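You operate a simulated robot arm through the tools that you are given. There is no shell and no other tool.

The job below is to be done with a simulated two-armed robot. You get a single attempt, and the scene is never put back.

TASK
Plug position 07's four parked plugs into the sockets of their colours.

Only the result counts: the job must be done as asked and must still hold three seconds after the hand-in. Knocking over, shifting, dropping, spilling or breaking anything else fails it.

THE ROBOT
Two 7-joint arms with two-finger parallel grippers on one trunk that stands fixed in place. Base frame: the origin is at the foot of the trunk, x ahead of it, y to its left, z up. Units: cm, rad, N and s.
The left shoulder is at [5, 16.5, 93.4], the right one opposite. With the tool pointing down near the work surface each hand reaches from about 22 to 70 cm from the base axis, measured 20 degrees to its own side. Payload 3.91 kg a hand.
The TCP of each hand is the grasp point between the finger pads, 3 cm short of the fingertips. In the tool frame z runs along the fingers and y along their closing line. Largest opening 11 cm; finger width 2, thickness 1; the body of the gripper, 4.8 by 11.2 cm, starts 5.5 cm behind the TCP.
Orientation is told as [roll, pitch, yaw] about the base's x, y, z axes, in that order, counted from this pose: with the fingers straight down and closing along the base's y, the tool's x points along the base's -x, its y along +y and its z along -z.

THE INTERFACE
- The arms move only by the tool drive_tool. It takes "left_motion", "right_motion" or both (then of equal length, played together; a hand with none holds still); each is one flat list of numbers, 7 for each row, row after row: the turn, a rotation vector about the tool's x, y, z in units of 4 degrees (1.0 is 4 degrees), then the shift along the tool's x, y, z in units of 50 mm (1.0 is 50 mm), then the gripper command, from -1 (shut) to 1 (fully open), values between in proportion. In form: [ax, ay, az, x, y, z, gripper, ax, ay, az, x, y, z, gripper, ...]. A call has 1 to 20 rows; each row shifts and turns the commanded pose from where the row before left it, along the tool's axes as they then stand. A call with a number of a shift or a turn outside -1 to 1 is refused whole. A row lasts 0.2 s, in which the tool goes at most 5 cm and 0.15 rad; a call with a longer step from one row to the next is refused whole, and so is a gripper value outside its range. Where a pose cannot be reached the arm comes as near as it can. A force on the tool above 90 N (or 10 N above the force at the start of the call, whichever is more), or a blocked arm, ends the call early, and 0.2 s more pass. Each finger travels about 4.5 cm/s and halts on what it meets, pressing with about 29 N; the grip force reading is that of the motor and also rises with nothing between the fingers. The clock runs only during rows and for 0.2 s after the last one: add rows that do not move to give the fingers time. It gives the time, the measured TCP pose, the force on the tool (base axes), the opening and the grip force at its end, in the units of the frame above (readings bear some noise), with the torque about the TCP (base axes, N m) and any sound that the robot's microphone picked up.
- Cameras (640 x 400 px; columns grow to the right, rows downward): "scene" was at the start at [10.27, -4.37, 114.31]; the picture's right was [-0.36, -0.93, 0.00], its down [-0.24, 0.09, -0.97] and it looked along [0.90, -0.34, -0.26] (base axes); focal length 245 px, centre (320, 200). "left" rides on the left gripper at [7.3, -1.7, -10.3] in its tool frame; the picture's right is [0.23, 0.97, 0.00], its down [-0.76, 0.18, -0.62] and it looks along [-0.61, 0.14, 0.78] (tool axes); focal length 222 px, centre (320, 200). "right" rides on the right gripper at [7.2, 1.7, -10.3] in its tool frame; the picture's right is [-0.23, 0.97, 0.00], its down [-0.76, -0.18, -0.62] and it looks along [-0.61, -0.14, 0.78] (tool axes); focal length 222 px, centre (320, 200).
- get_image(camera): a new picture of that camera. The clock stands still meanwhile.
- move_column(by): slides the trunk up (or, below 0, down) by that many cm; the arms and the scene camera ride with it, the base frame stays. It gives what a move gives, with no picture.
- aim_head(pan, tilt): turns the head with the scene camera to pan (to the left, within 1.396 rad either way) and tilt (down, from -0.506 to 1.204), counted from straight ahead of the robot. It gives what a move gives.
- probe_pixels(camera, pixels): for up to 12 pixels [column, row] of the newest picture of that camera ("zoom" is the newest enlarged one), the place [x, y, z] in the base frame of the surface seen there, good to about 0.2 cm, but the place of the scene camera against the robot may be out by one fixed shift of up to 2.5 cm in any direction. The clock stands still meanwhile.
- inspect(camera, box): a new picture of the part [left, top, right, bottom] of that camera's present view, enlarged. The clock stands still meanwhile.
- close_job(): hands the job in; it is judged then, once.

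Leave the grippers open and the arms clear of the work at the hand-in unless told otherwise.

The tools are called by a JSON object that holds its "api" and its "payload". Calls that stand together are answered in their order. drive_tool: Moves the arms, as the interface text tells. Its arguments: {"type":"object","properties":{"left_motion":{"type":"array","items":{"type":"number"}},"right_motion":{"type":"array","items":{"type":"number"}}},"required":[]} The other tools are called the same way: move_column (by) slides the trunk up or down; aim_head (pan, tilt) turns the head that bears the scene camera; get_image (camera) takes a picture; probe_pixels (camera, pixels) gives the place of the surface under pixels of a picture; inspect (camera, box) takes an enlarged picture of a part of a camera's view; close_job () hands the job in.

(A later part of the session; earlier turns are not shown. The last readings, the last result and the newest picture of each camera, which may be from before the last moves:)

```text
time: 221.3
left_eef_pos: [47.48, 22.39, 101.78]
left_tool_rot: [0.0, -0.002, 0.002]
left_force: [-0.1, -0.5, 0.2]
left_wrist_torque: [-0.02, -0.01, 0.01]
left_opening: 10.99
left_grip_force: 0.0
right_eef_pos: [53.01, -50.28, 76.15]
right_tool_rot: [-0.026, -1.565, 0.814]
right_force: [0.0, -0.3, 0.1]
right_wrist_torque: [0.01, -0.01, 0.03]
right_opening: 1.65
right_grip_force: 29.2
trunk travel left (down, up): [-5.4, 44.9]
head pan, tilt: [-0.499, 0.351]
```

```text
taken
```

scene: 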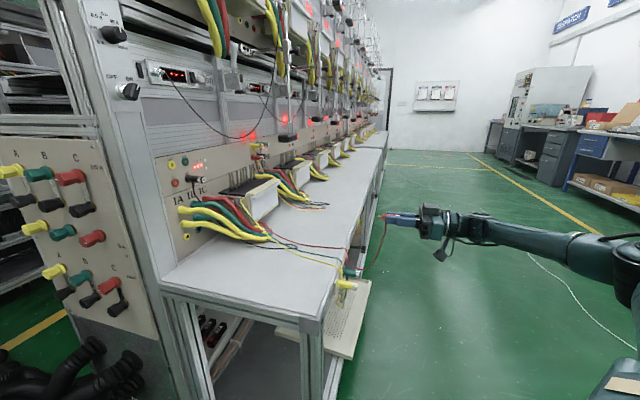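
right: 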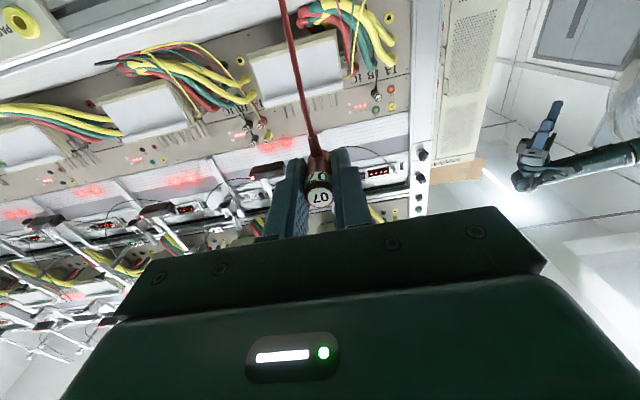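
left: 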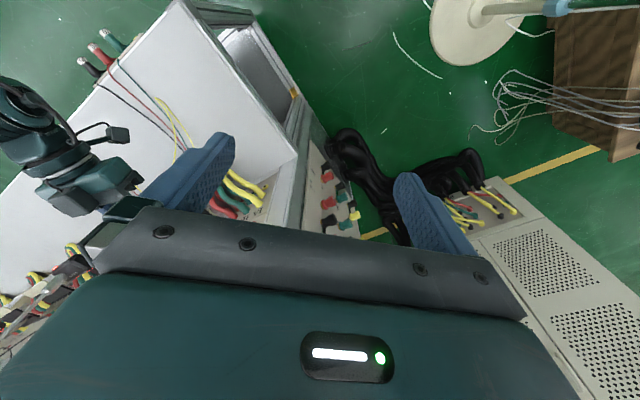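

The red plug is out and held. On to the arc: n≈15, z≈88, then n≈36, s≈62.

{"api": "drive_tool", "payload": {"right_motion": [0, 0, 0, -0.4, -0.09, 0.3, -1, 0, 0, 0, -0.4, -0.09, 0.4, -1, 0, 0, 0, -0.4, -0.09, 0.5, -1, 0, 0, 0, -0.4, -0.09, 0.5, -1, 0, 0, 0, -0.4, -0.09, 0.5, -1, 0, 0, 0, -0.4, -0.09, 0.5, -1, 0, 0, 0, -0.05, 0.236, 0.416, -1, 0, 0, 0, -0.05, 0.236, 0.416, -1, 0, 0, 0, -0.05, 0.236, 0.416, -1, 0, 0, 0, -0.05, 0.236, 0.416, -1, 0, 0, 0, -0.05, 0.236, 0.416, -1, 0, 0, 0, -0.05, 0.304, 0.4, -1, 0, 0, 0, -0.05, 0.304, 0.4, -1, 0, 0, 0, 0, 0.304, 0.4, -1, 0, 0, 0, 0, 0.304, 0.4, -1, 0, 0, 0, 0, 0.304, 0.4, -1, 0, 0, 0, 0, 0, 0, -1]}}

{"api": "get_image", "payload": {"camera": "scene"}}

```text
time: 224.9
left_eef_pos: [47.31, 22.46, 101.73]
left_tool_rot: [0.001, 0.0, 0.003]
left_force: [-0.2, 0.2, -0.1]
left_wrist_torque: [0.01, 0.03, 0.01]
left_opening: 11.01
left_grip_force: 0.0
right_eef_pos: [69.52, -18.59, 89.77]
right_tool_rot: [-0.333, -1.567, 1.121]
right_force: [0.2, 0.5, -0.6]
right_wrist_torque: [0.05, 0.03, 0.01]
right_opening: 1.65
right_grip_force: 28.9
trunk travel left (down, up): [-5.4, 44.9]
head pan, tilt: [-0.499, 0.351]
```

```text
taken
```

scene: 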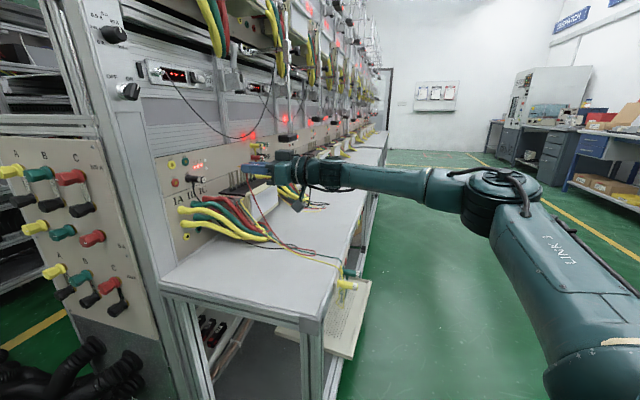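

At n=36.0, s=62.3. Shift left to UC's line (s≈56.2) and down to z≈86.1 while still well back, then forward to n≈43.6.

{"api": "drive_tool", "payload": {"right_motion": [0, 0, 0, 0.18, 0.305, 0, -1, 0, 0, 0, 0.18, 0.305, 0, -1, 0, 0, 0, 0.18, 0.305, 0, -1, 0, 0, 0, 0.18, 0.305, 0, -1, 0, 0, 0, 0, 0, 0.38, -1, 0, 0, 0, 0, 0, 0.38, -1, 0, 0, 0, 0, 0, 0.38, -1, 0, 0, 0, 0, 0, 0.38, -1, 0, 0, 0, 0, 0, 0, -1]}}

{"api": "get_image", "payload": {"camera": "right"}}

{"api": "inspect", "payload": {"camera": "right", "box": [240, 80, 400, 180]}}

{"api": "inspect", "payload": {"camera": "scene", "box": [140, 130, 300, 230]}}

```text
time: 226.9
left_eef_pos: [47.5, 22.38, 101.71]
left_tool_rot: [-0.001, 0.0, 0.001]
left_force: [-0.4, -0.1, 0.2]
left_wrist_torque: [0.0, 0.0, 0.0]
left_opening: 11.01
left_grip_force: 0.1
right_eef_pos: [70.49, -8.78, 86.2]
right_tool_rot: [-0.293, -1.569, 1.081]
right_force: [0.1, 0.1, -0.9]
right_wrist_torque: [0.01, 0.01, -0.05]
right_opening: 1.68
right_grip_force: 29.2
trunk travel left (down, up): [-5.4, 44.9]
head pan, tilt: [-0.499, 0.351]
```

```text
taken
```

right: 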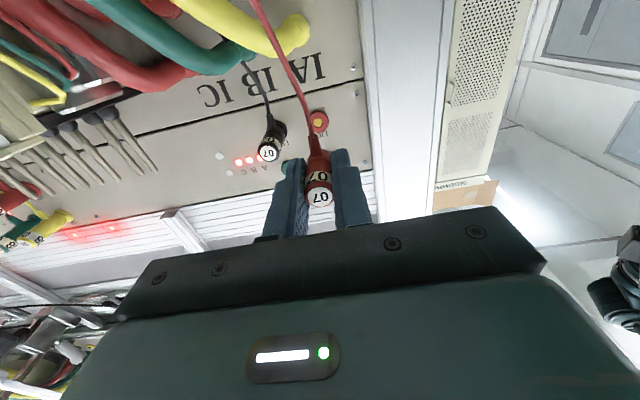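

```text
4.00 times, centred on (320, 130) of right
```

zoom: 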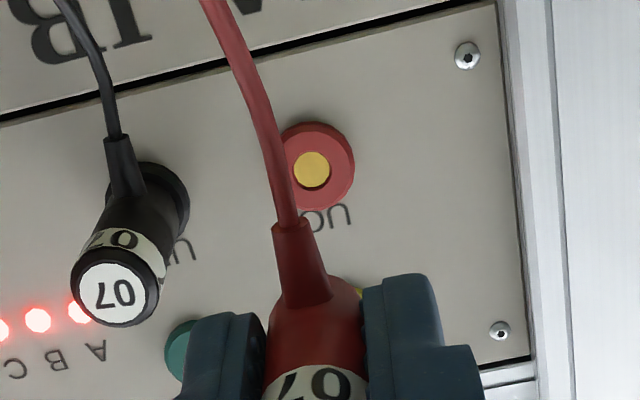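

```text
4.00 times, centred on (220, 180) of scene
```

zoom: 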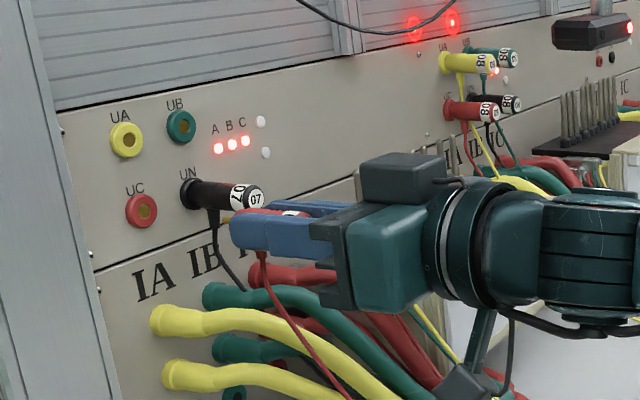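

UC's ring centre is at about (319.3,121.5), expected (320,123.2), so it is aligned within 0.1 cm. Trim slightly and advance to n≈48.4.

{"api": "drive_tool", "payload": {"right_motion": [0, 0, 0, 0, -0.01, 0.3, -1, 0, 0, 0, 0, 0, 0.3, -1, 0, 0, 0, 0, 0, 0.25, -1, 0, 0, 0, 0, 0, 0.1, -1, 0, 0, 0, 0, 0, 0, -1]}}

{"api": "inspect", "payload": {"camera": "right", "box": [240, 80, 400, 180]}}

{"api": "inspect", "payload": {"camera": "scene", "box": [160, 140, 256, 200]}}

```text
time: 228.1
left_eef_pos: [47.44, 22.38, 101.61]
left_tool_rot: [0.002, 0.001, 0.003]
left_force: [0.5, 0.2, -0.9]
left_wrist_torque: [0.01, 0.0, -0.02]
left_opening: 11.0
left_grip_force: 0.0
right_eef_pos: [73.8, -5.61, 86.18]
right_tool_rot: [-0.373, -1.568, 1.158]
right_force: [0.3, 0.4, 0.0]
right_wrist_torque: [0.0, 0.01, -0.02]
right_opening: 1.62
right_grip_force: 29.0
trunk travel left (down, up): [-5.4, 44.9]
head pan, tilt: [-0.499, 0.351]
```

```text
4.00 times, centred on (320, 130) of right
```

zoom: 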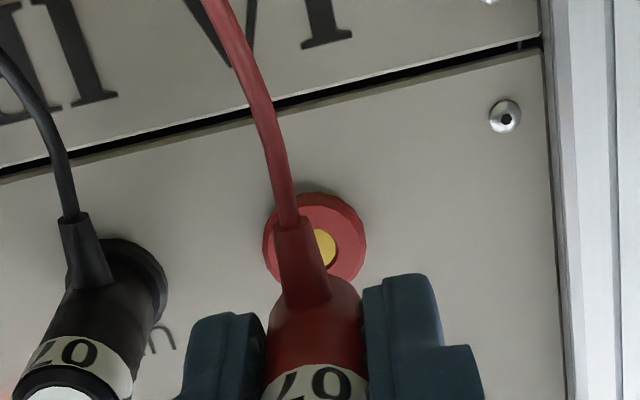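

```text
6.67 times, centred on (208, 170) of scene
```

zoom: 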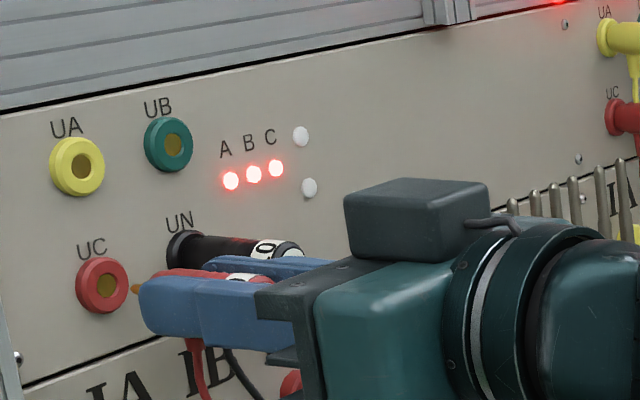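

Offsets are now (-1.25,-3.0) px, the same as before the successful insertions. Pushing in slowly.

{"api": "drive_tool", "payload": {"right_motion": [0, 0, 0, 0, 0, 0.06, -1, 0, 0, 0, 0, 0, 0.08, -1, 0, 0, 0, 0, 0, 0.08, -1, 0, 0, 0, 0, 0, 0.08, -1, 0, 0, 0, 0, 0, 0.08, -1, 0, 0, 0, 0, 0, 0.06, -1, 0, 0, 0, 0, 0, 0.06, -1, 0, 0, 0, 0, 0, 0.05, -1, 0, 0, 0, 0, 0, 0, -1]}}

{"api": "inspect", "payload": {"camera": "right", "box": [240, 110, 400, 210]}}

{"api": "inspect", "payload": {"camera": "scene", "box": [160, 140, 256, 200]}}

```text
time: 230.1
left_eef_pos: [47.58, 22.36, 101.75]
left_tool_rot: [-0.001, 0.001, 0.002]
left_force: [0.1, -0.9, -0.2]
left_wrist_torque: [-0.01, 0.02, 0.02]
left_opening: 10.99
left_grip_force: 0.1
right_eef_pos: [75.82, -3.69, 86.31]
right_tool_rot: [-0.173, -1.567, 0.959]
right_force: [-9.2, -9.7, -4.1]
right_wrist_torque: [-0.07, 0.07, 0.28]
right_opening: 1.65
right_grip_force: 28.7
trunk travel left (down, up): [-5.4, 44.9]
head pan, tilt: [-0.499, 0.351]
```

```text
4.00 times, centred on (320, 160) of right
```

zoom: 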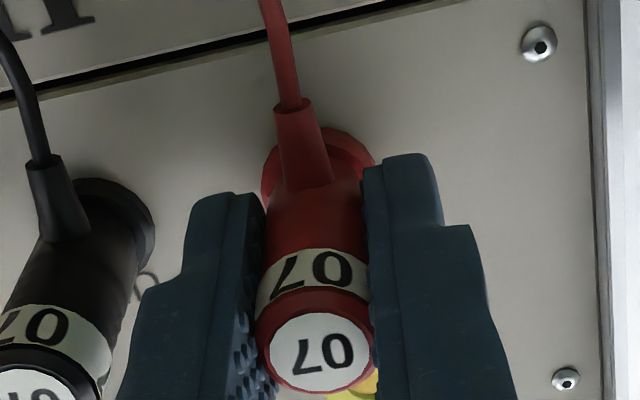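

```text
6.67 times, centred on (208, 170) of scene
```

zoom: 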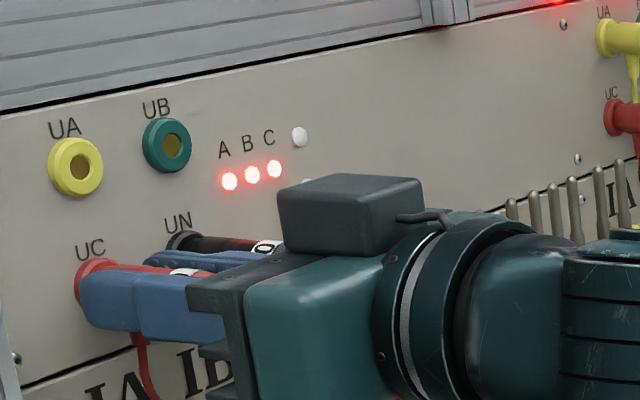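

n=51.0 with 13 N. A bit more push to bottom it.

{"api": "drive_tool", "payload": {"right_motion": [0, 0, 0, 0, 0, 0.04, -1, 0, 0, 0, 0, 0, 0.03, -1, 0, 0, 0, 0, 0, 0, -1]}}

{"api": "inspect", "payload": {"camera": "right", "box": [240, 110, 400, 210]}}

```text
time: 230.9
left_eef_pos: [47.49, 22.24, 101.73]
left_tool_rot: [0.002, -0.002, 0.003]
left_force: [0.2, -0.9, -0.4]
left_wrist_torque: [0.05, 0.01, -0.02]
left_opening: 11.01
left_grip_force: 0.0
right_eef_pos: [76.08, -3.62, 86.23]
right_tool_rot: [-0.323, -1.57, 1.108]
right_force: [-12.7, -14.5, -4.2]
right_wrist_torque: [0.01, -0.05, -0.23]
right_opening: 1.61
right_grip_force: 28.9
trunk travel left (down, up): [-5.4, 44.9]
head pan, tilt: [-0.499, 0.351]
```

```text
4.00 times, centred on (320, 160) of right
```

zoom: 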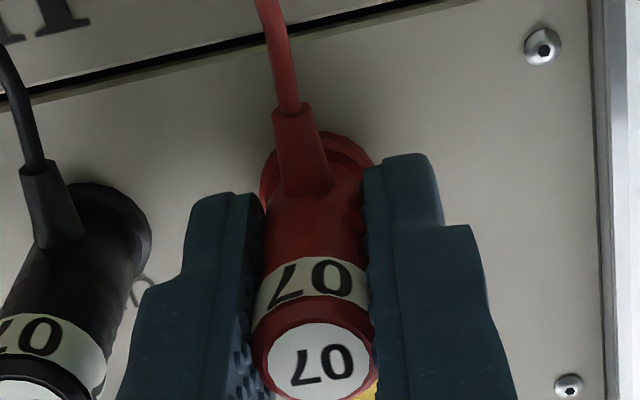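

The plug moved back about 0.2 cm in the grip at 19 N, so it's bottomed. Release and retreat.

{"api": "drive_tool", "payload": {"right_motion": [0, 0, 0, 0, 0, 0, -0.56, 0, 0, 0, 0, 0, 0, -0.56, 0, 0, 0, 0, 0, 0, -0.56, 0, 0, 0, 0, 0, -0.1, -0.56, 0, 0, 0, 0, 0, -0.2, -0.56, 0, 0, 0, 0, 0, -0.3, -0.56, 0, 0, 0, 0, 0, -0.4, -0.56, 0, 0, 0, 0, 0, -0.4, -0.56, 0, 0, 0, 0, 0, -0.4, -0.56]}}

{"api": "get_image", "payload": {"camera": "right"}}

{"api": "inspect", "payload": {"camera": "scene", "box": [160, 140, 256, 200]}}

```text
time: 232.9
left_eef_pos: [47.45, 22.43, 101.7]
left_tool_rot: [0.0, 0.002, 0.002]
left_force: [0.4, 0.3, 0.0]
left_wrist_torque: [-0.02, -0.02, -0.02]
left_opening: 11.01
left_grip_force: 0.0
right_eef_pos: [69.79, -9.8, 86.24]
right_tool_rot: [-0.211, -1.567, 0.998]
right_force: [0.2, -0.2, -0.3]
right_wrist_torque: [-0.01, 0.02, -0.01]
right_opening: 2.41
right_grip_force: 0.0
trunk travel left (down, up): [-5.4, 44.9]
head pan, tilt: [-0.499, 0.351]
```

```text
taken
```

right: 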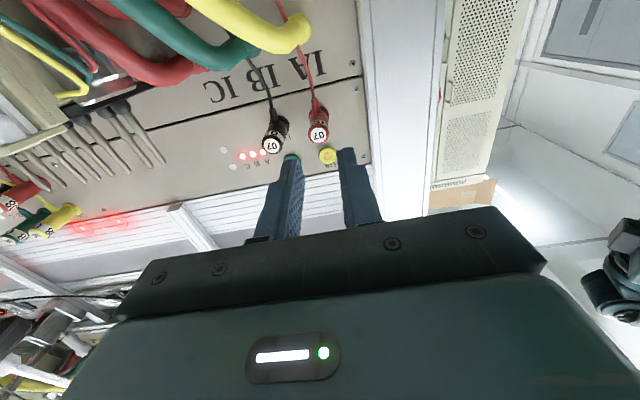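

```text
6.67 times, centred on (208, 170) of scene
```

zoom: 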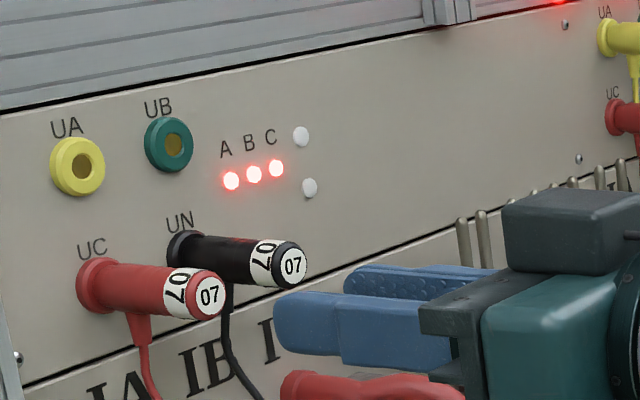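

The red plug is in UC. Now back along the arc for the green plug.

{"api": "drive_tool", "payload": {"right_motion": [0, 0, 0, -0.4, 0, -0.3, -0.56, 0, 0, 0, -0.4, 0, -0.3, -0.56, 0, 0, 0, 0, -0.386, -0.386, -0.56, 0, 0, 0, 0, -0.386, -0.386, -0.56, 0, 0, 0, 0, -0.386, -0.386, -0.56, 0, 0, 0, 0, -0.386, -0.386, -0.56, 0, 0, 0, 0, -0.386, -0.386, -0.56, 0, 0, 0, 0, -0.386, -0.386, -0.56, 0, 0, 0, 0, -0.386, -0.386, -0.56, 0, 0, 0, 0, -0.236, -0.416, -0.56, 0, 0, 0, 0, -0.236, -0.416, -0.56, 0, 0, 0, 0, -0.236, -0.416, -0.56, 0, 0, 0, 0, -0.236, -0.416, -0.56, 0, 0, 0, 0, -0.236, -0.416, -0.56, 0, 0, 0, 0.3, 0.157, -0.45, -0.56, 0, 0, 0, 0.45, 0.157, -0.45, -0.56, 0, 0, 0, 0.5, 0.157, -0.45, -0.56, 0, 0, 0, 0.5, 0.157, -0.45, -0.56, 0, 0, 0, 0.5, 0.157, -0.45, -0.56, 0, 0, 0, 0.45, 0.157, -0.45, -0.56]}}

{"api": "get_image", "payload": {"camera": "scene"}}

```text
time: 237.1
left_eef_pos: [47.5, 22.47, 101.63]
left_tool_rot: [0.0, 0.002, 0.001]
left_force: [-0.1, 0.8, -0.3]
left_wrist_torque: [-0.03, 0.01, 0.0]
left_opening: 10.99
left_grip_force: 0.0
right_eef_pos: [51.64, -48.8, 76.79]
right_tool_rot: [-0.655, -1.567, 1.443]
right_force: [0.7, 0.2, 0.2]
right_wrist_torque: [0.0, -0.02, -0.01]
right_opening: 2.43
right_grip_force: 0.1
trunk travel left (down, up): [-5.4, 44.9]
head pan, tilt: [-0.499, 0.351]
```

```text
taken
```

scene: 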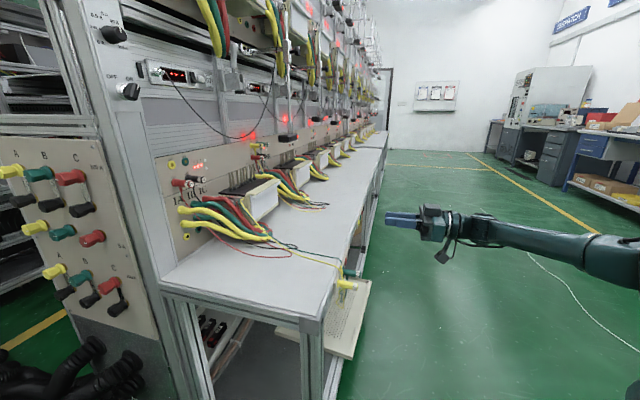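

Down to the green plug's line: s≈63.8, z≈63.45.

{"api": "drive_tool", "payload": {"right_motion": [0, 0, 0, 0.333, 0.18, -0.025, -0.56, 0, 0, 0, 0.333, 0.18, -0.025, -0.56, 0, 0, 0, 0.333, 0.18, -0.025, -0.56, 0, 0, 0, 0.333, 0.18, -0.025, -0.56, 0, 0, 0, 0.333, 0.18, -0.025, -0.56, 0, 0, 0, 0.333, 0.18, -0.025, -0.56, 0, 0, 0, 0.333, 0.18, -0.025, -0.56, 0, 0, 0, 0.333, 0.18, -0.025, -0.56, 0, 0, 0, 0, 0, 0, -0.56]}}

{"api": "get_image", "payload": {"camera": "right"}}

{"api": "inspect", "payload": {"camera": "right", "box": [260, 90, 380, 165]}}

```text
time: 239.1
left_eef_pos: [47.42, 22.45, 101.74]
left_tool_rot: [0.0, 0.001, 0.003]
left_force: [-0.1, -0.3, 0.7]
left_wrist_torque: [-0.02, 0.03, 0.01]
left_opening: 11.02
left_grip_force: 0.1
right_eef_pos: [45.91, -44.47, 63.55]
right_tool_rot: [-0.375, -1.567, 1.162]
right_force: [0.0, -0.2, 0.0]
right_wrist_torque: [0.02, 0.02, -0.04]
right_opening: 2.4
right_grip_force: 0.0
trunk travel left (down, up): [-5.4, 44.9]
head pan, tilt: [-0.499, 0.351]
```

```text
taken
```

right: 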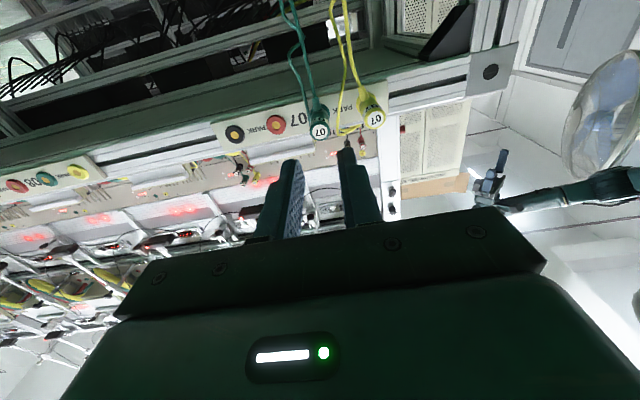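

```text
5.33 times, centred on (320, 128) of right
```

zoom: 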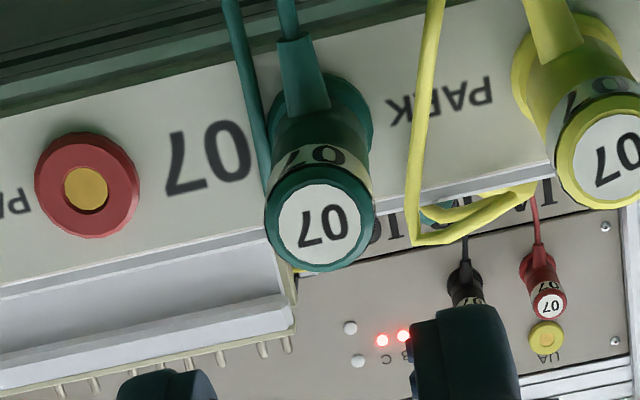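

Aligned: cap at (320,132.4). The yellow wire now bends out between green and yellow, at zoom (415,235). I'll probe it and the green wire to see whether the fingers clear them.

{"api": "probe_pixels", "payload": {"camera": "zoom", "pixels": [[432, 60], [424, 120], [414, 190], [416, 236], [470, 222], [530, 192], [246, 80], [258, 150], [240, 40], [320, 226]]}}

```text
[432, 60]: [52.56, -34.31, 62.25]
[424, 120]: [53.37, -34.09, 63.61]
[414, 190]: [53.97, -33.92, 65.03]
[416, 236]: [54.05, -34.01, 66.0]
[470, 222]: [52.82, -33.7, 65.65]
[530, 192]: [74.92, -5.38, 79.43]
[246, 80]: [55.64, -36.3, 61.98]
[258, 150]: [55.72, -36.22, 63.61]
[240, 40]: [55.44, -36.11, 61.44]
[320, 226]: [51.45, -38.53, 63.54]
```

The green wire stands at n≈13.7 and the yellow wire passes s≈61.4–61.8 at n≈13–13.6. I'll narrow the opening to 2.2 cm and stop the fingertips at n≈13.1 to clear both. Advance in two stages.

{"api": "drive_tool", "payload": {"right_motion": [0, 0, 0, 0, 0, 0.3, -0.6, 0, 0, 0, 0, 0, 0.3, -0.6, 0, 0, 0, 0, 0, 0.3, -0.6, 0, 0, 0, 0, 0, 0.18, -0.6, 0, 0, 0, 0, 0, 0, -0.6]}}

{"api": "inspect", "payload": {"camera": "right", "box": [240, 90, 400, 190]}}

```text
time: 240.3
left_eef_pos: [47.51, 22.3, 101.69]
left_tool_rot: [0.0, 0.001, 0.003]
left_force: [-0.4, 0.2, -0.8]
left_wrist_torque: [0.0, 0.03, -0.02]
left_opening: 11.0
left_grip_force: 0.0
right_eef_pos: [49.54, -40.56, 63.53]
right_tool_rot: [-0.293, -1.567, 1.08]
right_force: [0.7, 0.5, -0.5]
right_wrist_torque: [0.01, 0.02, 0.01]
right_opening: 2.2
right_grip_force: 0.1
trunk travel left (down, up): [-5.4, 44.9]
head pan, tilt: [-0.499, 0.351]
```

```text
4.00 times, centred on (320, 140) of right
```

zoom: 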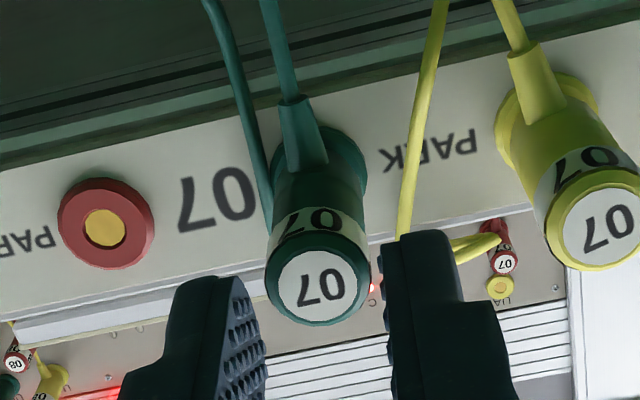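

Centred within 0.1 cm. Advance 3.75 cm and close.

{"api": "drive_tool", "payload": {"right_motion": [0, 0, 0, 0.01, -0.016, 0.2, -0.6, 0, 0, 0, 0, 0, 0.2, -0.6, 0, 0, 0, 0, 0, 0.2, -0.6, 0, 0, 0, 0, 0, 0.15, -0.6, 0, 0, 0, 0, 0, 0, -0.6, 0, 0, 0, 0, 0, 0, -1, 0, 0, 0, 0, 0, 0, -1, 0, 0, 0, 0, 0, 0, -1, 0, 0, 0, 0, 0, 0, -1]}}

{"api": "inspect", "payload": {"camera": "right", "box": [240, 110, 400, 210]}}

```text
time: 242.3
left_eef_pos: [47.4, 22.42, 101.69]
left_tool_rot: [-0.001, 0.001, 0.003]
left_force: [0.5, -0.3, -0.2]
left_wrist_torque: [-0.03, 0.0, 0.02]
left_opening: 11.0
left_grip_force: 0.0
right_eef_pos: [52.2, -37.9, 63.55]
right_tool_rot: [-0.35, -1.567, 1.136]
right_force: [-5.0, 2.2, 0.1]
right_wrist_torque: [0.0, 0.01, -0.44]
right_opening: 1.65
right_grip_force: 28.8
trunk travel left (down, up): [-5.4, 44.9]
head pan, tilt: [-0.499, 0.351]
```

```text
4.00 times, centred on (320, 160) of right
```

zoom: 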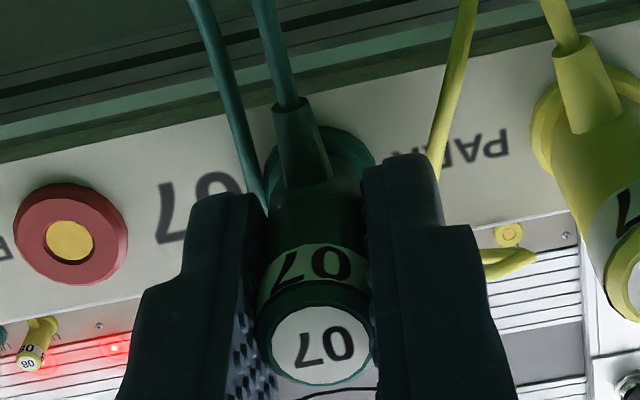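

Gripped (1.65 cm, 28.8 N). Pull out, rise and swing out as before.

{"api": "drive_tool", "payload": {"right_motion": [0, 0, 0, 0, 0, -0.1, -1, 0, 0, 0, 0, 0, -0.1, -1, 0, 0, 0, 0, 0, -0.1, -1, 0, 0, 0, 0, 0, -0.1, -1, 0, 0, 0, 0, 0, -0.1, -1, 0, 0, 0, 0, 0, -0.1, -1, 0, 0, 0, 0, 0, -0.2, -1, 0, 0, 0, 0, 0, -0.2, -1, 0, 0, 0, 0, 0, -0.3, -1, 0, 0, 0, 0, 0, -0.33, -1]}}

{"api": "get_image", "payload": {"camera": "right"}}

```text
time: 244.5
left_eef_pos: [47.57, 22.37, 101.67]
left_tool_rot: [0.001, 0.001, 0.002]
left_force: [-0.6, -0.8, -0.4]
left_wrist_torque: [-0.01, 0.01, 0.0]
left_opening: 10.99
left_grip_force: 0.1
right_eef_pos: [46.53, -43.84, 63.5]
right_tool_rot: [-0.398, -1.566, 1.184]
right_force: [0.3, 0.8, 0.4]
right_wrist_torque: [0.04, 0.03, 0.03]
right_opening: 1.65
right_grip_force: 29.1
trunk travel left (down, up): [-5.4, 44.9]
head pan, tilt: [-0.499, 0.351]
```

```text
taken
```

right: 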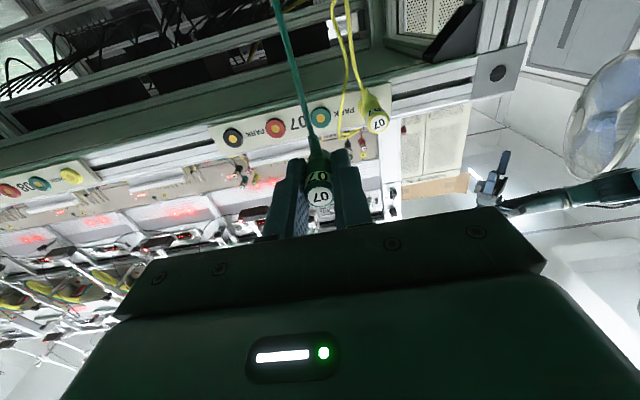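

The green plug is free. Rise and swing outward to s≈73, then up to the arc.

{"api": "drive_tool", "payload": {"right_motion": [0, 0, 0, -0.35, -0.1, 0, -1, 0, 0, 0, -0.35, -0.2, 0, -1, 0, 0, 0, -0.35, -0.25, 0, -1, 0, 0, 0, -0.35, -0.25, 0, -1, 0, 0, 0, -0.35, -0.25, 0, -1, 0, 0, 0, -0.3, -0.25, 0, -1, 0, 0, 0, -0.25, -0.25, 0, -1, 0, 0, 0, -0.25, -0.25, 0, -1, 0, 0, 0, -0.4, -0.09, 0.3, -1, 0, 0, 0, -0.4, -0.09, 0.4, -1, 0, 0, 0, -0.4, -0.09, 0.5, -1, 0, 0, 0, -0.4, -0.09, 0.5, -1, 0, 0, 0, -0.4, -0.09, 0.5, -1, 0, 0, 0, -0.4, -0.09, 0.5, -1]}}

{"api": "get_image", "payload": {"camera": "scene"}}

```text
time: 247.5
left_eef_pos: [47.5, 22.37, 101.69]
left_tool_rot: [-0.001, -0.001, 0.003]
left_force: [0.0, -0.8, -0.2]
left_wrist_torque: [0.02, -0.01, 0.01]
left_opening: 11.03
left_grip_force: 0.0
right_eef_pos: [64.48, -42.36, 88.17]
right_tool_rot: [-0.419, -1.568, 1.202]
right_force: [0.6, -0.7, -0.3]
right_wrist_torque: [-0.03, -0.02, -0.02]
right_opening: 1.64
right_grip_force: 28.9
trunk travel left (down, up): [-5.4, 44.9]
head pan, tilt: [-0.499, 0.351]
```

```text
taken
```

scene: 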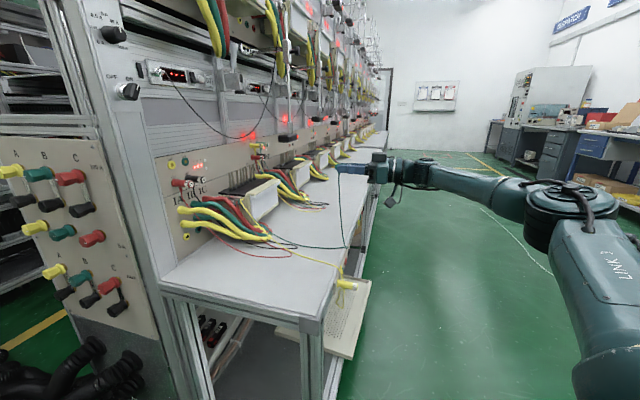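

Held, at n=15.6. Along the arc to n≈36, s≈62, z≈90.7.

{"api": "drive_tool", "payload": {"right_motion": [0, 0, 0, -0.05, 0.236, 0.416, -1, 0, 0, 0, -0.05, 0.236, 0.416, -1, 0, 0, 0, -0.05, 0.236, 0.416, -1, 0, 0, 0, -0.05, 0.236, 0.416, -1, 0, 0, 0, -0.05, 0.236, 0.416, -1, 0, 0, 0, -0.05, 0.304, 0.4, -1, 0, 0, 0, -0.05, 0.304, 0.4, -1, 0, 0, 0, -0.05, 0.304, 0.4, -1, 0, 0, 0, -0.05, 0.304, 0.4, -1, 0, 0, 0, 0, 0.304, 0.4, -1, 0, 0, 0, 0, 0.3, 0, -1, 0, 0, 0, 0, 0, 0.38, -1, 0, 0, 0, 0, 0, 0.38, -1, 0, 0, 0, 0, 0, 0.38, -1, 0, 0, 0, 0, 0, 0.38, -1, 0, 0, 0, 0, 0, 0, -1]}}

{"api": "get_image", "payload": {"camera": "right"}}

{"api": "inspect", "payload": {"camera": "right", "box": [240, 80, 400, 180]}}

{"api": "inspect", "payload": {"camera": "scene", "box": [140, 130, 300, 230]}}

```text
time: 250.9
left_eef_pos: [47.49, 22.36, 101.61]
left_tool_rot: [0.0, 0.0, 0.002]
left_force: [-0.1, -0.1, 0.5]
left_wrist_torque: [0.03, -0.01, 0.02]
left_opening: 11.0
left_grip_force: 0.0
right_eef_pos: [73.61, -11.95, 90.34]
right_tool_rot: [-0.229, -1.568, 1.017]
right_force: [0.0, 0.4, -0.8]
right_wrist_torque: [0.04, 0.01, 0.02]
right_opening: 1.66
right_grip_force: 29.2
trunk travel left (down, up): [-5.4, 44.9]
head pan, tilt: [-0.499, 0.351]
```

```text
taken
```

right: 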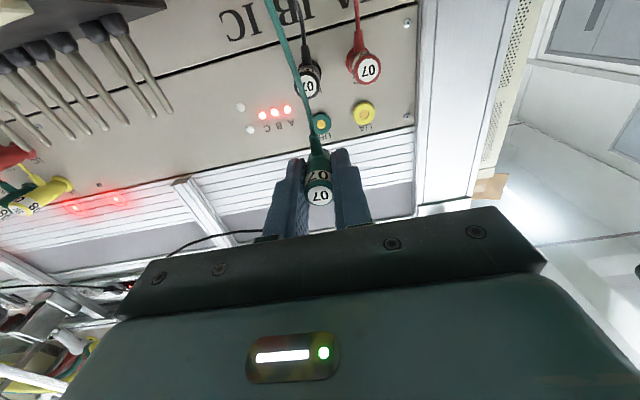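

```text
4.00 times, centred on (320, 130) of right
```

zoom: 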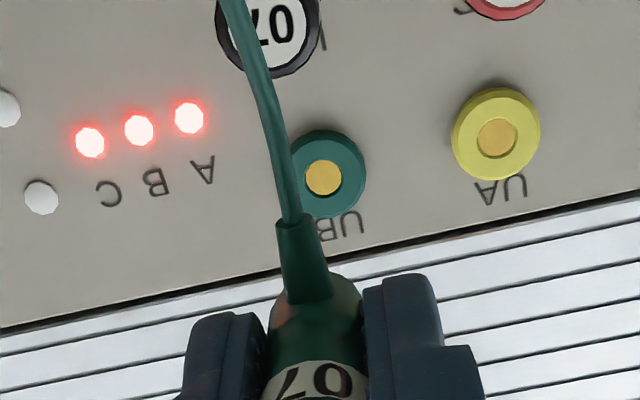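

```text
4.00 times, centred on (220, 180) of scene
```

zoom: 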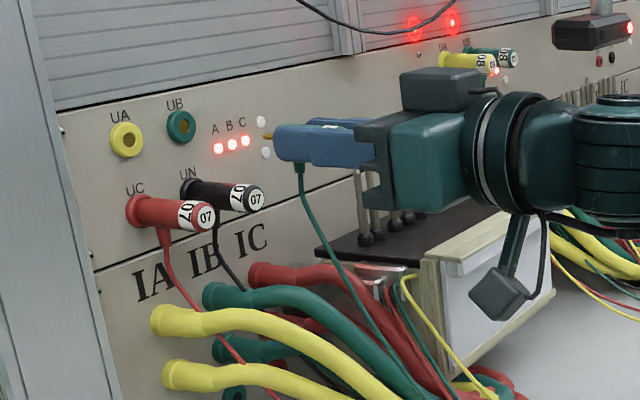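

UB's ring centre is at (321.8,123.5), expected (320,123). Compared with the successful cases I need to shift 0.19 cm left and 0.27 cm up. Then advance to n≈48.3.

{"api": "drive_tool", "payload": {"right_motion": [0, 0, 0, -0.054, 0.038, 0, -1, 0, 0, 0, 0, 0, 0.3, -1, 0, 0, 0, 0, 0, 0.3, -1, 0, 0, 0, 0, 0, 0.25, -1, 0, 0, 0, 0, 0, 0.1, -1, 0, 0, 0, 0, 0, 0, -1]}}

{"api": "inspect", "payload": {"camera": "right", "box": [240, 80, 400, 180]}}

{"api": "inspect", "payload": {"camera": "scene", "box": [160, 140, 256, 200]}}

```text
time: 252.3
left_eef_pos: [47.46, 22.39, 101.77]
left_tool_rot: [0.0, -0.001, 0.001]
left_force: [0.2, -0.2, 0.6]
left_wrist_torque: [0.02, 0.04, -0.02]
left_opening: 10.98
left_grip_force: 0.0
right_eef_pos: [76.73, -8.44, 90.63]
right_tool_rot: [-0.215, -1.567, 1.002]
right_force: [0.0, 0.1, -0.3]
right_wrist_torque: [-0.04, -0.02, 0.0]
right_opening: 1.63
right_grip_force: 28.5
trunk travel left (down, up): [-5.4, 44.9]
head pan, tilt: [-0.499, 0.351]
```

```text
4.00 times, centred on (320, 130) of right
```

zoom: 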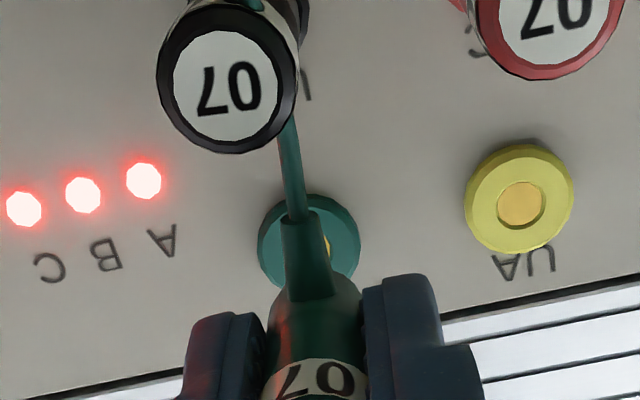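

```text
6.67 times, centred on (208, 170) of scene
```

zoom: 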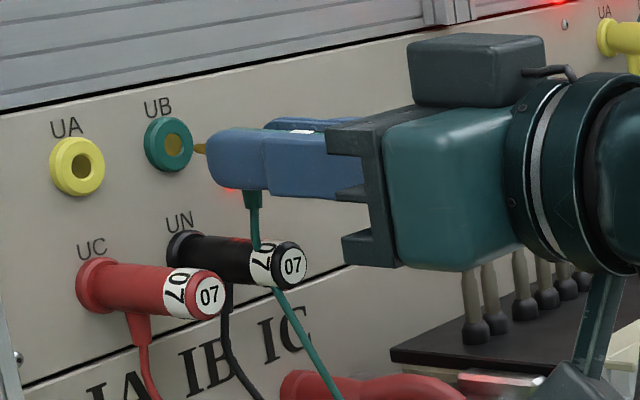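

Offsets (-2.75,-3.25) px: a 0.1 cm trim to the right is needed. Then push in slowly.

{"api": "drive_tool", "payload": {"right_motion": [0, 0, 0, 0, -0.022, 0.03, -1, 0, 0, 0, 0, 0, 0.06, -1, 0, 0, 0, 0, 0, 0.08, -1, 0, 0, 0, 0, 0, 0.08, -1, 0, 0, 0, 0, 0, 0.08, -1, 0, 0, 0, 0, 0, 0.06, -1, 0, 0, 0, 0, 0, 0.06, -1, 0, 0, 0, 0, 0, 0.05, -1, 0, 0, 0, 0, 0, 0, -1]}}

{"api": "inspect", "payload": {"camera": "right", "box": [240, 110, 400, 210]}}

{"api": "inspect", "payload": {"camera": "scene", "box": [160, 140, 256, 200]}}

```text
time: 254.3
left_eef_pos: [47.6, 22.36, 101.68]
left_tool_rot: [-0.002, 0.001, 0.002]
left_force: [-0.1, 0.4, 0.1]
left_wrist_torque: [-0.01, 0.0, 0.04]
left_opening: 10.99
left_grip_force: 0.1
right_eef_pos: [78.66, -6.8, 90.64]
right_tool_rot: [-0.522, -1.569, 1.306]
right_force: [8.0, -2.4, 3.3]
right_wrist_torque: [-0.03, -0.07, 0.41]
right_opening: 1.63
right_grip_force: 30.0
trunk travel left (down, up): [-5.4, 44.9]
head pan, tilt: [-0.499, 0.351]
```

```text
4.00 times, centred on (320, 160) of right
```

zoom: 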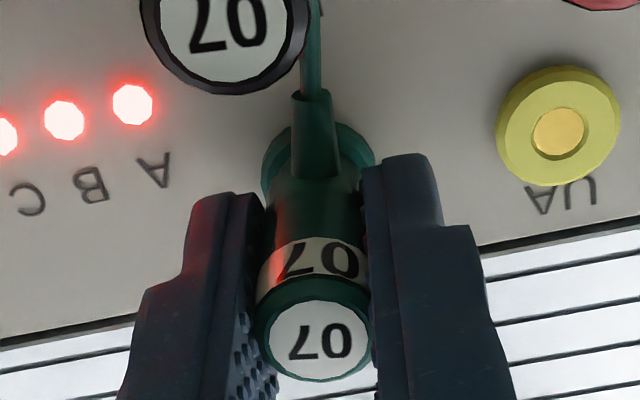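

```text
6.67 times, centred on (208, 170) of scene
```

zoom: 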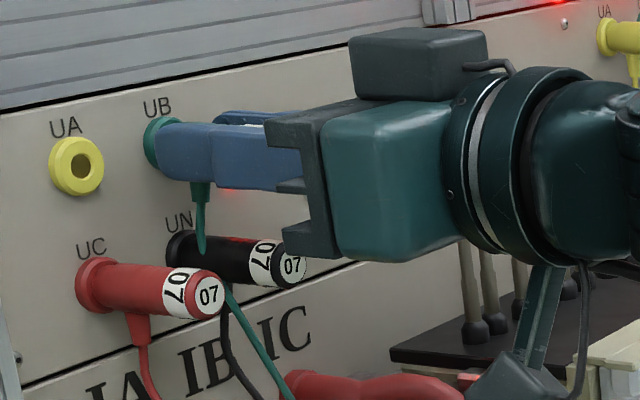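

n=50.8, not yet bottomed, with a slight sideways force of 7 N to the right. I'll give a 0.08 cm trim to the right and push the last bit.

{"api": "drive_tool", "payload": {"right_motion": [0, 0, 0, 0, -0.015, 0.03, -1, 0, 0, 0, 0, 0, 0.03, -1, 0, 0, 0, 0, 0, 0.03, -1, 0, 0, 0, 0, 0, 0, -1]}}

{"api": "inspect", "payload": {"camera": "right", "box": [240, 110, 400, 210]}}

```text
time: 255.3
left_eef_pos: [47.35, 22.32, 101.72]
left_tool_rot: [0.002, -0.002, 0.002]
left_force: [-0.2, -0.6, 1.0]
left_wrist_torque: [0.02, -0.01, -0.01]
left_opening: 10.98
left_grip_force: 0.1
right_eef_pos: [78.84, -6.62, 90.71]
right_tool_rot: [-1.009, -1.569, 1.795]
right_force: [-22.9, -14.9, -3.5]
right_wrist_torque: [-0.13, 0.01, 0.08]
right_opening: 1.68
right_grip_force: 29.0
trunk travel left (down, up): [-5.4, 44.9]
head pan, tilt: [-0.499, 0.351]
```

```text
4.00 times, centred on (320, 160) of right
```

zoom: 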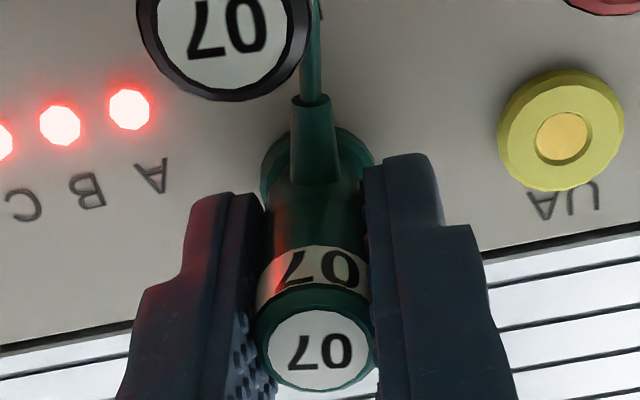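

n=51.07, 26.7 N axial, and slight slip in the grip: bottomed. Release and retreat.

{"api": "drive_tool", "payload": {"right_motion": [0, 0, 0, 0, 0, 0, -0.56, 0, 0, 0, 0, 0, 0, -0.56, 0, 0, 0, 0, 0, 0, -0.56, 0, 0, 0, 0, 0, -0.1, -0.56, 0, 0, 0, 0, 0, -0.2, -0.56, 0, 0, 0, 0, 0, -0.3, -0.56, 0, 0, 0, 0, 0, -0.4, -0.56, 0, 0, 0, 0, 0, -0.4, -0.56, 0, 0, 0, 0, 0, -0.4, -0.56]}}

{"api": "get_image", "payload": {"camera": "right"}}

{"api": "inspect", "payload": {"camera": "scene", "box": [160, 140, 256, 200]}}

```text
time: 257.3
left_eef_pos: [47.51, 22.39, 101.72]
left_tool_rot: [0.0, 0.002, 0.001]
left_force: [0.3, 0.4, 0.5]
left_wrist_torque: [-0.01, 0.04, 0.01]
left_opening: 11.0
left_grip_force: 0.2
right_eef_pos: [72.48, -12.83, 90.67]
right_tool_rot: [-0.661, -1.566, 1.447]
right_force: [0.4, -0.2, -0.3]
right_wrist_torque: [-0.02, 0.03, 0.0]
right_opening: 2.43
right_grip_force: 0.1
trunk travel left (down, up): [-5.4, 44.9]
head pan, tilt: [-0.499, 0.351]
```

```text
taken
```

right: 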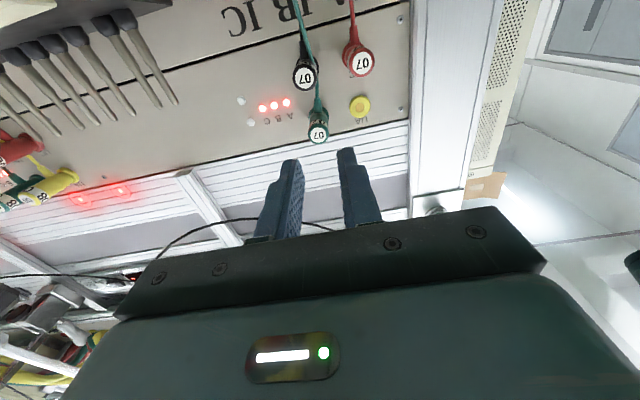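

```text
6.67 times, centred on (208, 170) of scene
```

zoom: 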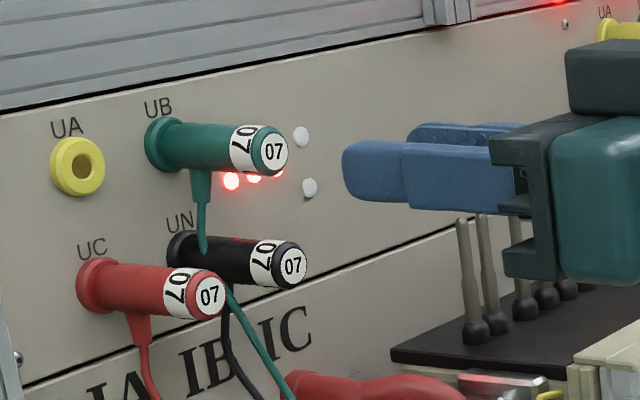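

The green plug is in UB. Last one: back along the arc for the yellow plug.

{"api": "drive_tool", "payload": {"right_motion": [0, 0, 0, 0, 0, -0.3, -0.56, 0, 0, 0, 0, 0, -0.3, -0.56, 0, 0, 0, 0, -0.317, -0.443, -0.56, 0, 0, 0, 0, -0.317, -0.443, -0.56, 0, 0, 0, 0, -0.317, -0.443, -0.56, 0, 0, 0, 0, -0.317, -0.443, -0.56, 0, 0, 0, 0, -0.317, -0.443, -0.56, 0, 0, 0, 0, -0.317, -0.443, -0.56, 0, 0, 0, 0, -0.236, -0.416, -0.56, 0, 0, 0, 0, -0.236, -0.416, -0.56, 0, 0, 0, 0, -0.236, -0.416, -0.56, 0, 0, 0, 0, -0.236, -0.416, -0.56, 0, 0, 0, 0, -0.236, -0.416, -0.56, 0, 0, 0, 0.3, 0.19, -0.45, -0.56, 0, 0, 0, 0.45, 0.19, -0.45, -0.56, 0, 0, 0, 0.5, 0.19, -0.45, -0.56, 0, 0, 0, 0.5, 0.19, -0.45, -0.56, 0, 0, 0, 0.5, 0.19, -0.45, -0.56, 0, 0, 0, 0.5, 0.19, -0.45, -0.56]}}

{"api": "get_image", "payload": {"camera": "scene"}}

```text
time: 261.3
left_eef_pos: [47.51, 22.42, 101.66]
left_tool_rot: [0.002, 0.001, 0.0]
left_force: [0.3, 1.2, 0.2]
left_wrist_torque: [0.03, 0.01, -0.01]
left_opening: 11.0
left_grip_force: 0.0
right_eef_pos: [51.18, -48.22, 77.06]
right_tool_rot: [-0.46, -1.567, 1.249]
right_force: [-0.6, -0.1, -0.9]
right_wrist_torque: [0.04, -0.02, 0.04]
right_opening: 2.42
right_grip_force: 0.0
trunk travel left (down, up): [-5.4, 44.9]
head pan, tilt: [-0.499, 0.351]
```

```text
taken
```

scene: 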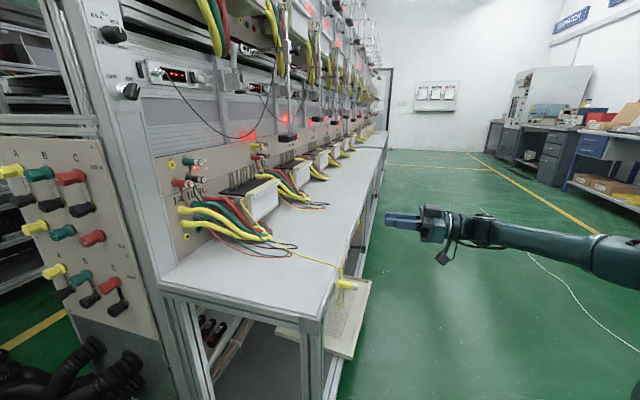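

Down to the yellow plug's line: s≈59, z≈63.5.

{"api": "drive_tool", "payload": {"right_motion": [0, 0, 0, 0.271, 0.226, -0.022, -0.56, 0, 0, 0, 0.271, 0.226, -0.022, -0.56, 0, 0, 0, 0.271, 0.226, -0.022, -0.56, 0, 0, 0, 0.271, 0.226, -0.022, -0.56, 0, 0, 0, 0.271, 0.226, -0.022, -0.56, 0, 0, 0, 0.271, 0.226, -0.022, -0.56, 0, 0, 0, 0.271, 0.226, -0.022, -0.56, 0, 0, 0, 0.271, 0.226, -0.022, -0.56, 0, 0, 0, 0.271, 0.226, -0.022, -0.56, 0, 0, 0, 0.271, 0.226, -0.022, -0.56, 0, 0, 0, 0, 0, 0, -0.56]}}

{"api": "get_image", "payload": {"camera": "right"}}

{"api": "inspect", "payload": {"camera": "right", "box": [260, 90, 380, 165]}}

{"api": "get_image", "payload": {"camera": "scene"}}

```text
time: 263.7
left_eef_pos: [47.52, 22.5, 101.76]
left_tool_rot: [0.0, 0.001, 0.001]
left_force: [-0.6, -0.5, -0.5]
left_wrist_torque: [-0.03, -0.01, 0.0]
left_opening: 10.98
left_grip_force: 0.0
right_eef_pos: [42.28, -40.98, 63.5]
right_tool_rot: [-0.293, -1.57, 1.082]
right_force: [0.5, 0.8, 0.6]
right_wrist_torque: [0.0, -0.01, -0.03]
right_opening: 2.43
right_grip_force: 0.0
trunk travel left (down, up): [-5.4, 44.9]
head pan, tilt: [-0.499, 0.351]
```

```text
taken
```

right: 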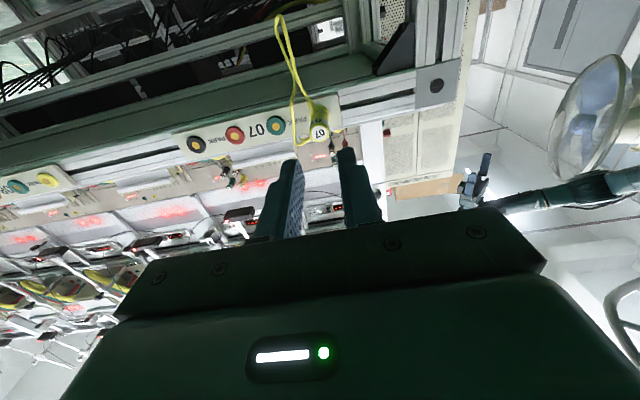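

```text
5.33 times, centred on (320, 128) of right
```

zoom: 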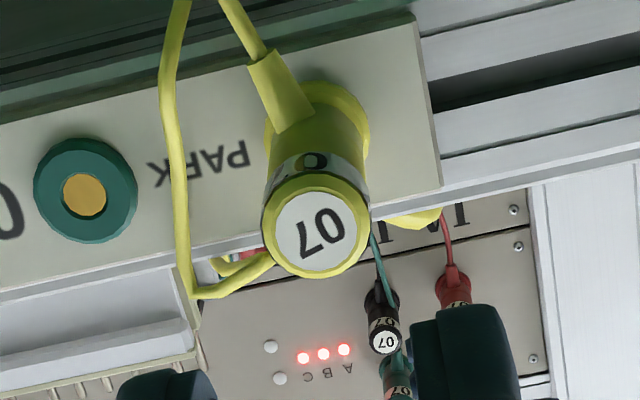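

```text
taken
```

scene: 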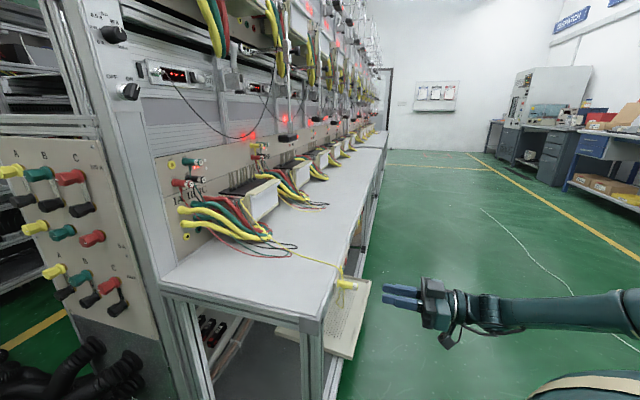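

The cap is at (319.4,133.7): aligned. The yellow wire rises on the left of the plug; I'll probe it for finger clearance.

{"api": "probe_pixels", "payload": {"camera": "zoom", "pixels": [[168, 80], [175, 150], [182, 220], [190, 285], [235, 285], [265, 262], [270, 90], [300, 120], [317, 233]]}}

```text
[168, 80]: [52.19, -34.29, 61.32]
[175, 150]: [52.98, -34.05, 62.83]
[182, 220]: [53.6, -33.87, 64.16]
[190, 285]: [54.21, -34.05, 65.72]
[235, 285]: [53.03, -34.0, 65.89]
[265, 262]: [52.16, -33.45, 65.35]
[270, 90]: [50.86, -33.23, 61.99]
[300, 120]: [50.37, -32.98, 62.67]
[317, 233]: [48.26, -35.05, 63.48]
```

The wire stays at s≥61.2 at the finger's height. With a 2.2 cm opening the finger's outer side is at s≈61.0, so it just clears. Advance in two stages.

{"api": "drive_tool", "payload": {"right_motion": [0, 0, 0, 0, 0, 0.3, -0.6, 0, 0, 0, 0, 0, 0.3, -0.6, 0, 0, 0, 0, 0, 0.3, -0.6, 0, 0, 0, 0, 0, 0.2, -0.6, 0, 0, 0, 0, 0, 0, -0.6]}}

{"api": "inspect", "payload": {"camera": "right", "box": [240, 90, 400, 190]}}

```text
time: 264.9
left_eef_pos: [47.5, 22.4, 101.77]
left_tool_rot: [0.0, -0.001, 0.002]
left_force: [0.3, 0.0, -0.3]
left_wrist_torque: [0.03, 0.02, 0.04]
left_opening: 11.01
left_grip_force: 0.1
right_eef_pos: [46.26, -37.2, 63.35]
right_tool_rot: [-0.271, -1.567, 1.058]
right_force: [0.7, 0.0, 1.0]
right_wrist_torque: [0.02, -0.06, -0.02]
right_opening: 2.21
right_grip_force: 0.1
trunk travel left (down, up): [-5.4, 44.9]
head pan, tilt: [-0.499, 0.351]
```

```text
4.00 times, centred on (320, 140) of right
```

zoom: 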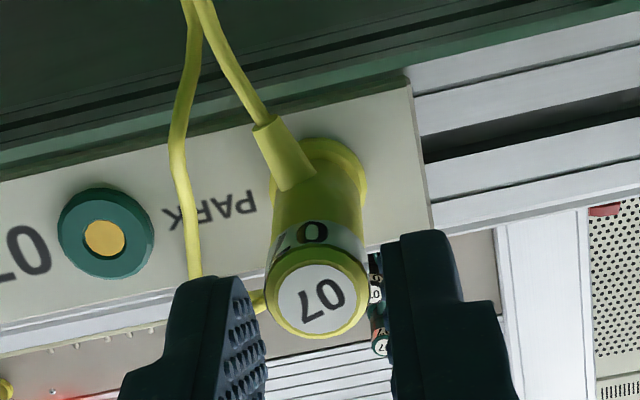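

Centred within 0.1 cm. Advance 3.75 cm and close.

{"api": "drive_tool", "payload": {"right_motion": [0, 0, 0, -0.02, -0.018, 0.2, -0.6, 0, 0, 0, 0, 0, 0.2, -0.6, 0, 0, 0, 0, 0, 0.2, -0.6, 0, 0, 0, 0, 0, 0.15, -0.6, 0, 0, 0, 0, 0, 0, -0.6, 0, 0, 0, 0, 0, 0, -1, 0, 0, 0, 0, 0, 0, -1, 0, 0, 0, 0, 0, 0, -1, 0, 0, 0, 0, 0, 0, -1]}}

{"api": "inspect", "payload": {"camera": "right", "box": [240, 110, 400, 210]}}

```text
time: 266.9
left_eef_pos: [47.44, 22.44, 101.72]
left_tool_rot: [0.0, 0.0, 0.003]
left_force: [-0.5, 0.6, -0.2]
left_wrist_torque: [-0.01, 0.0, -0.01]
left_opening: 11.01
left_grip_force: 0.0
right_eef_pos: [48.94, -34.55, 63.41]
right_tool_rot: [-0.402, -1.567, 1.189]
right_force: [2.6, -0.4, 1.4]
right_wrist_torque: [-0.01, -0.01, -0.07]
right_opening: 1.65
right_grip_force: 28.5
trunk travel left (down, up): [-5.4, 44.9]
head pan, tilt: [-0.499, 0.351]
```

```text
4.00 times, centred on (320, 160) of right
```

zoom: 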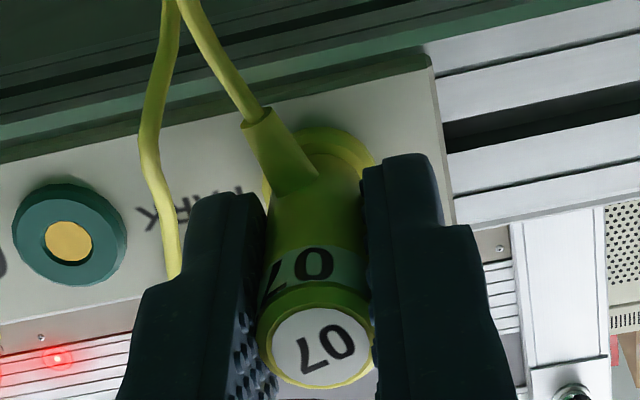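

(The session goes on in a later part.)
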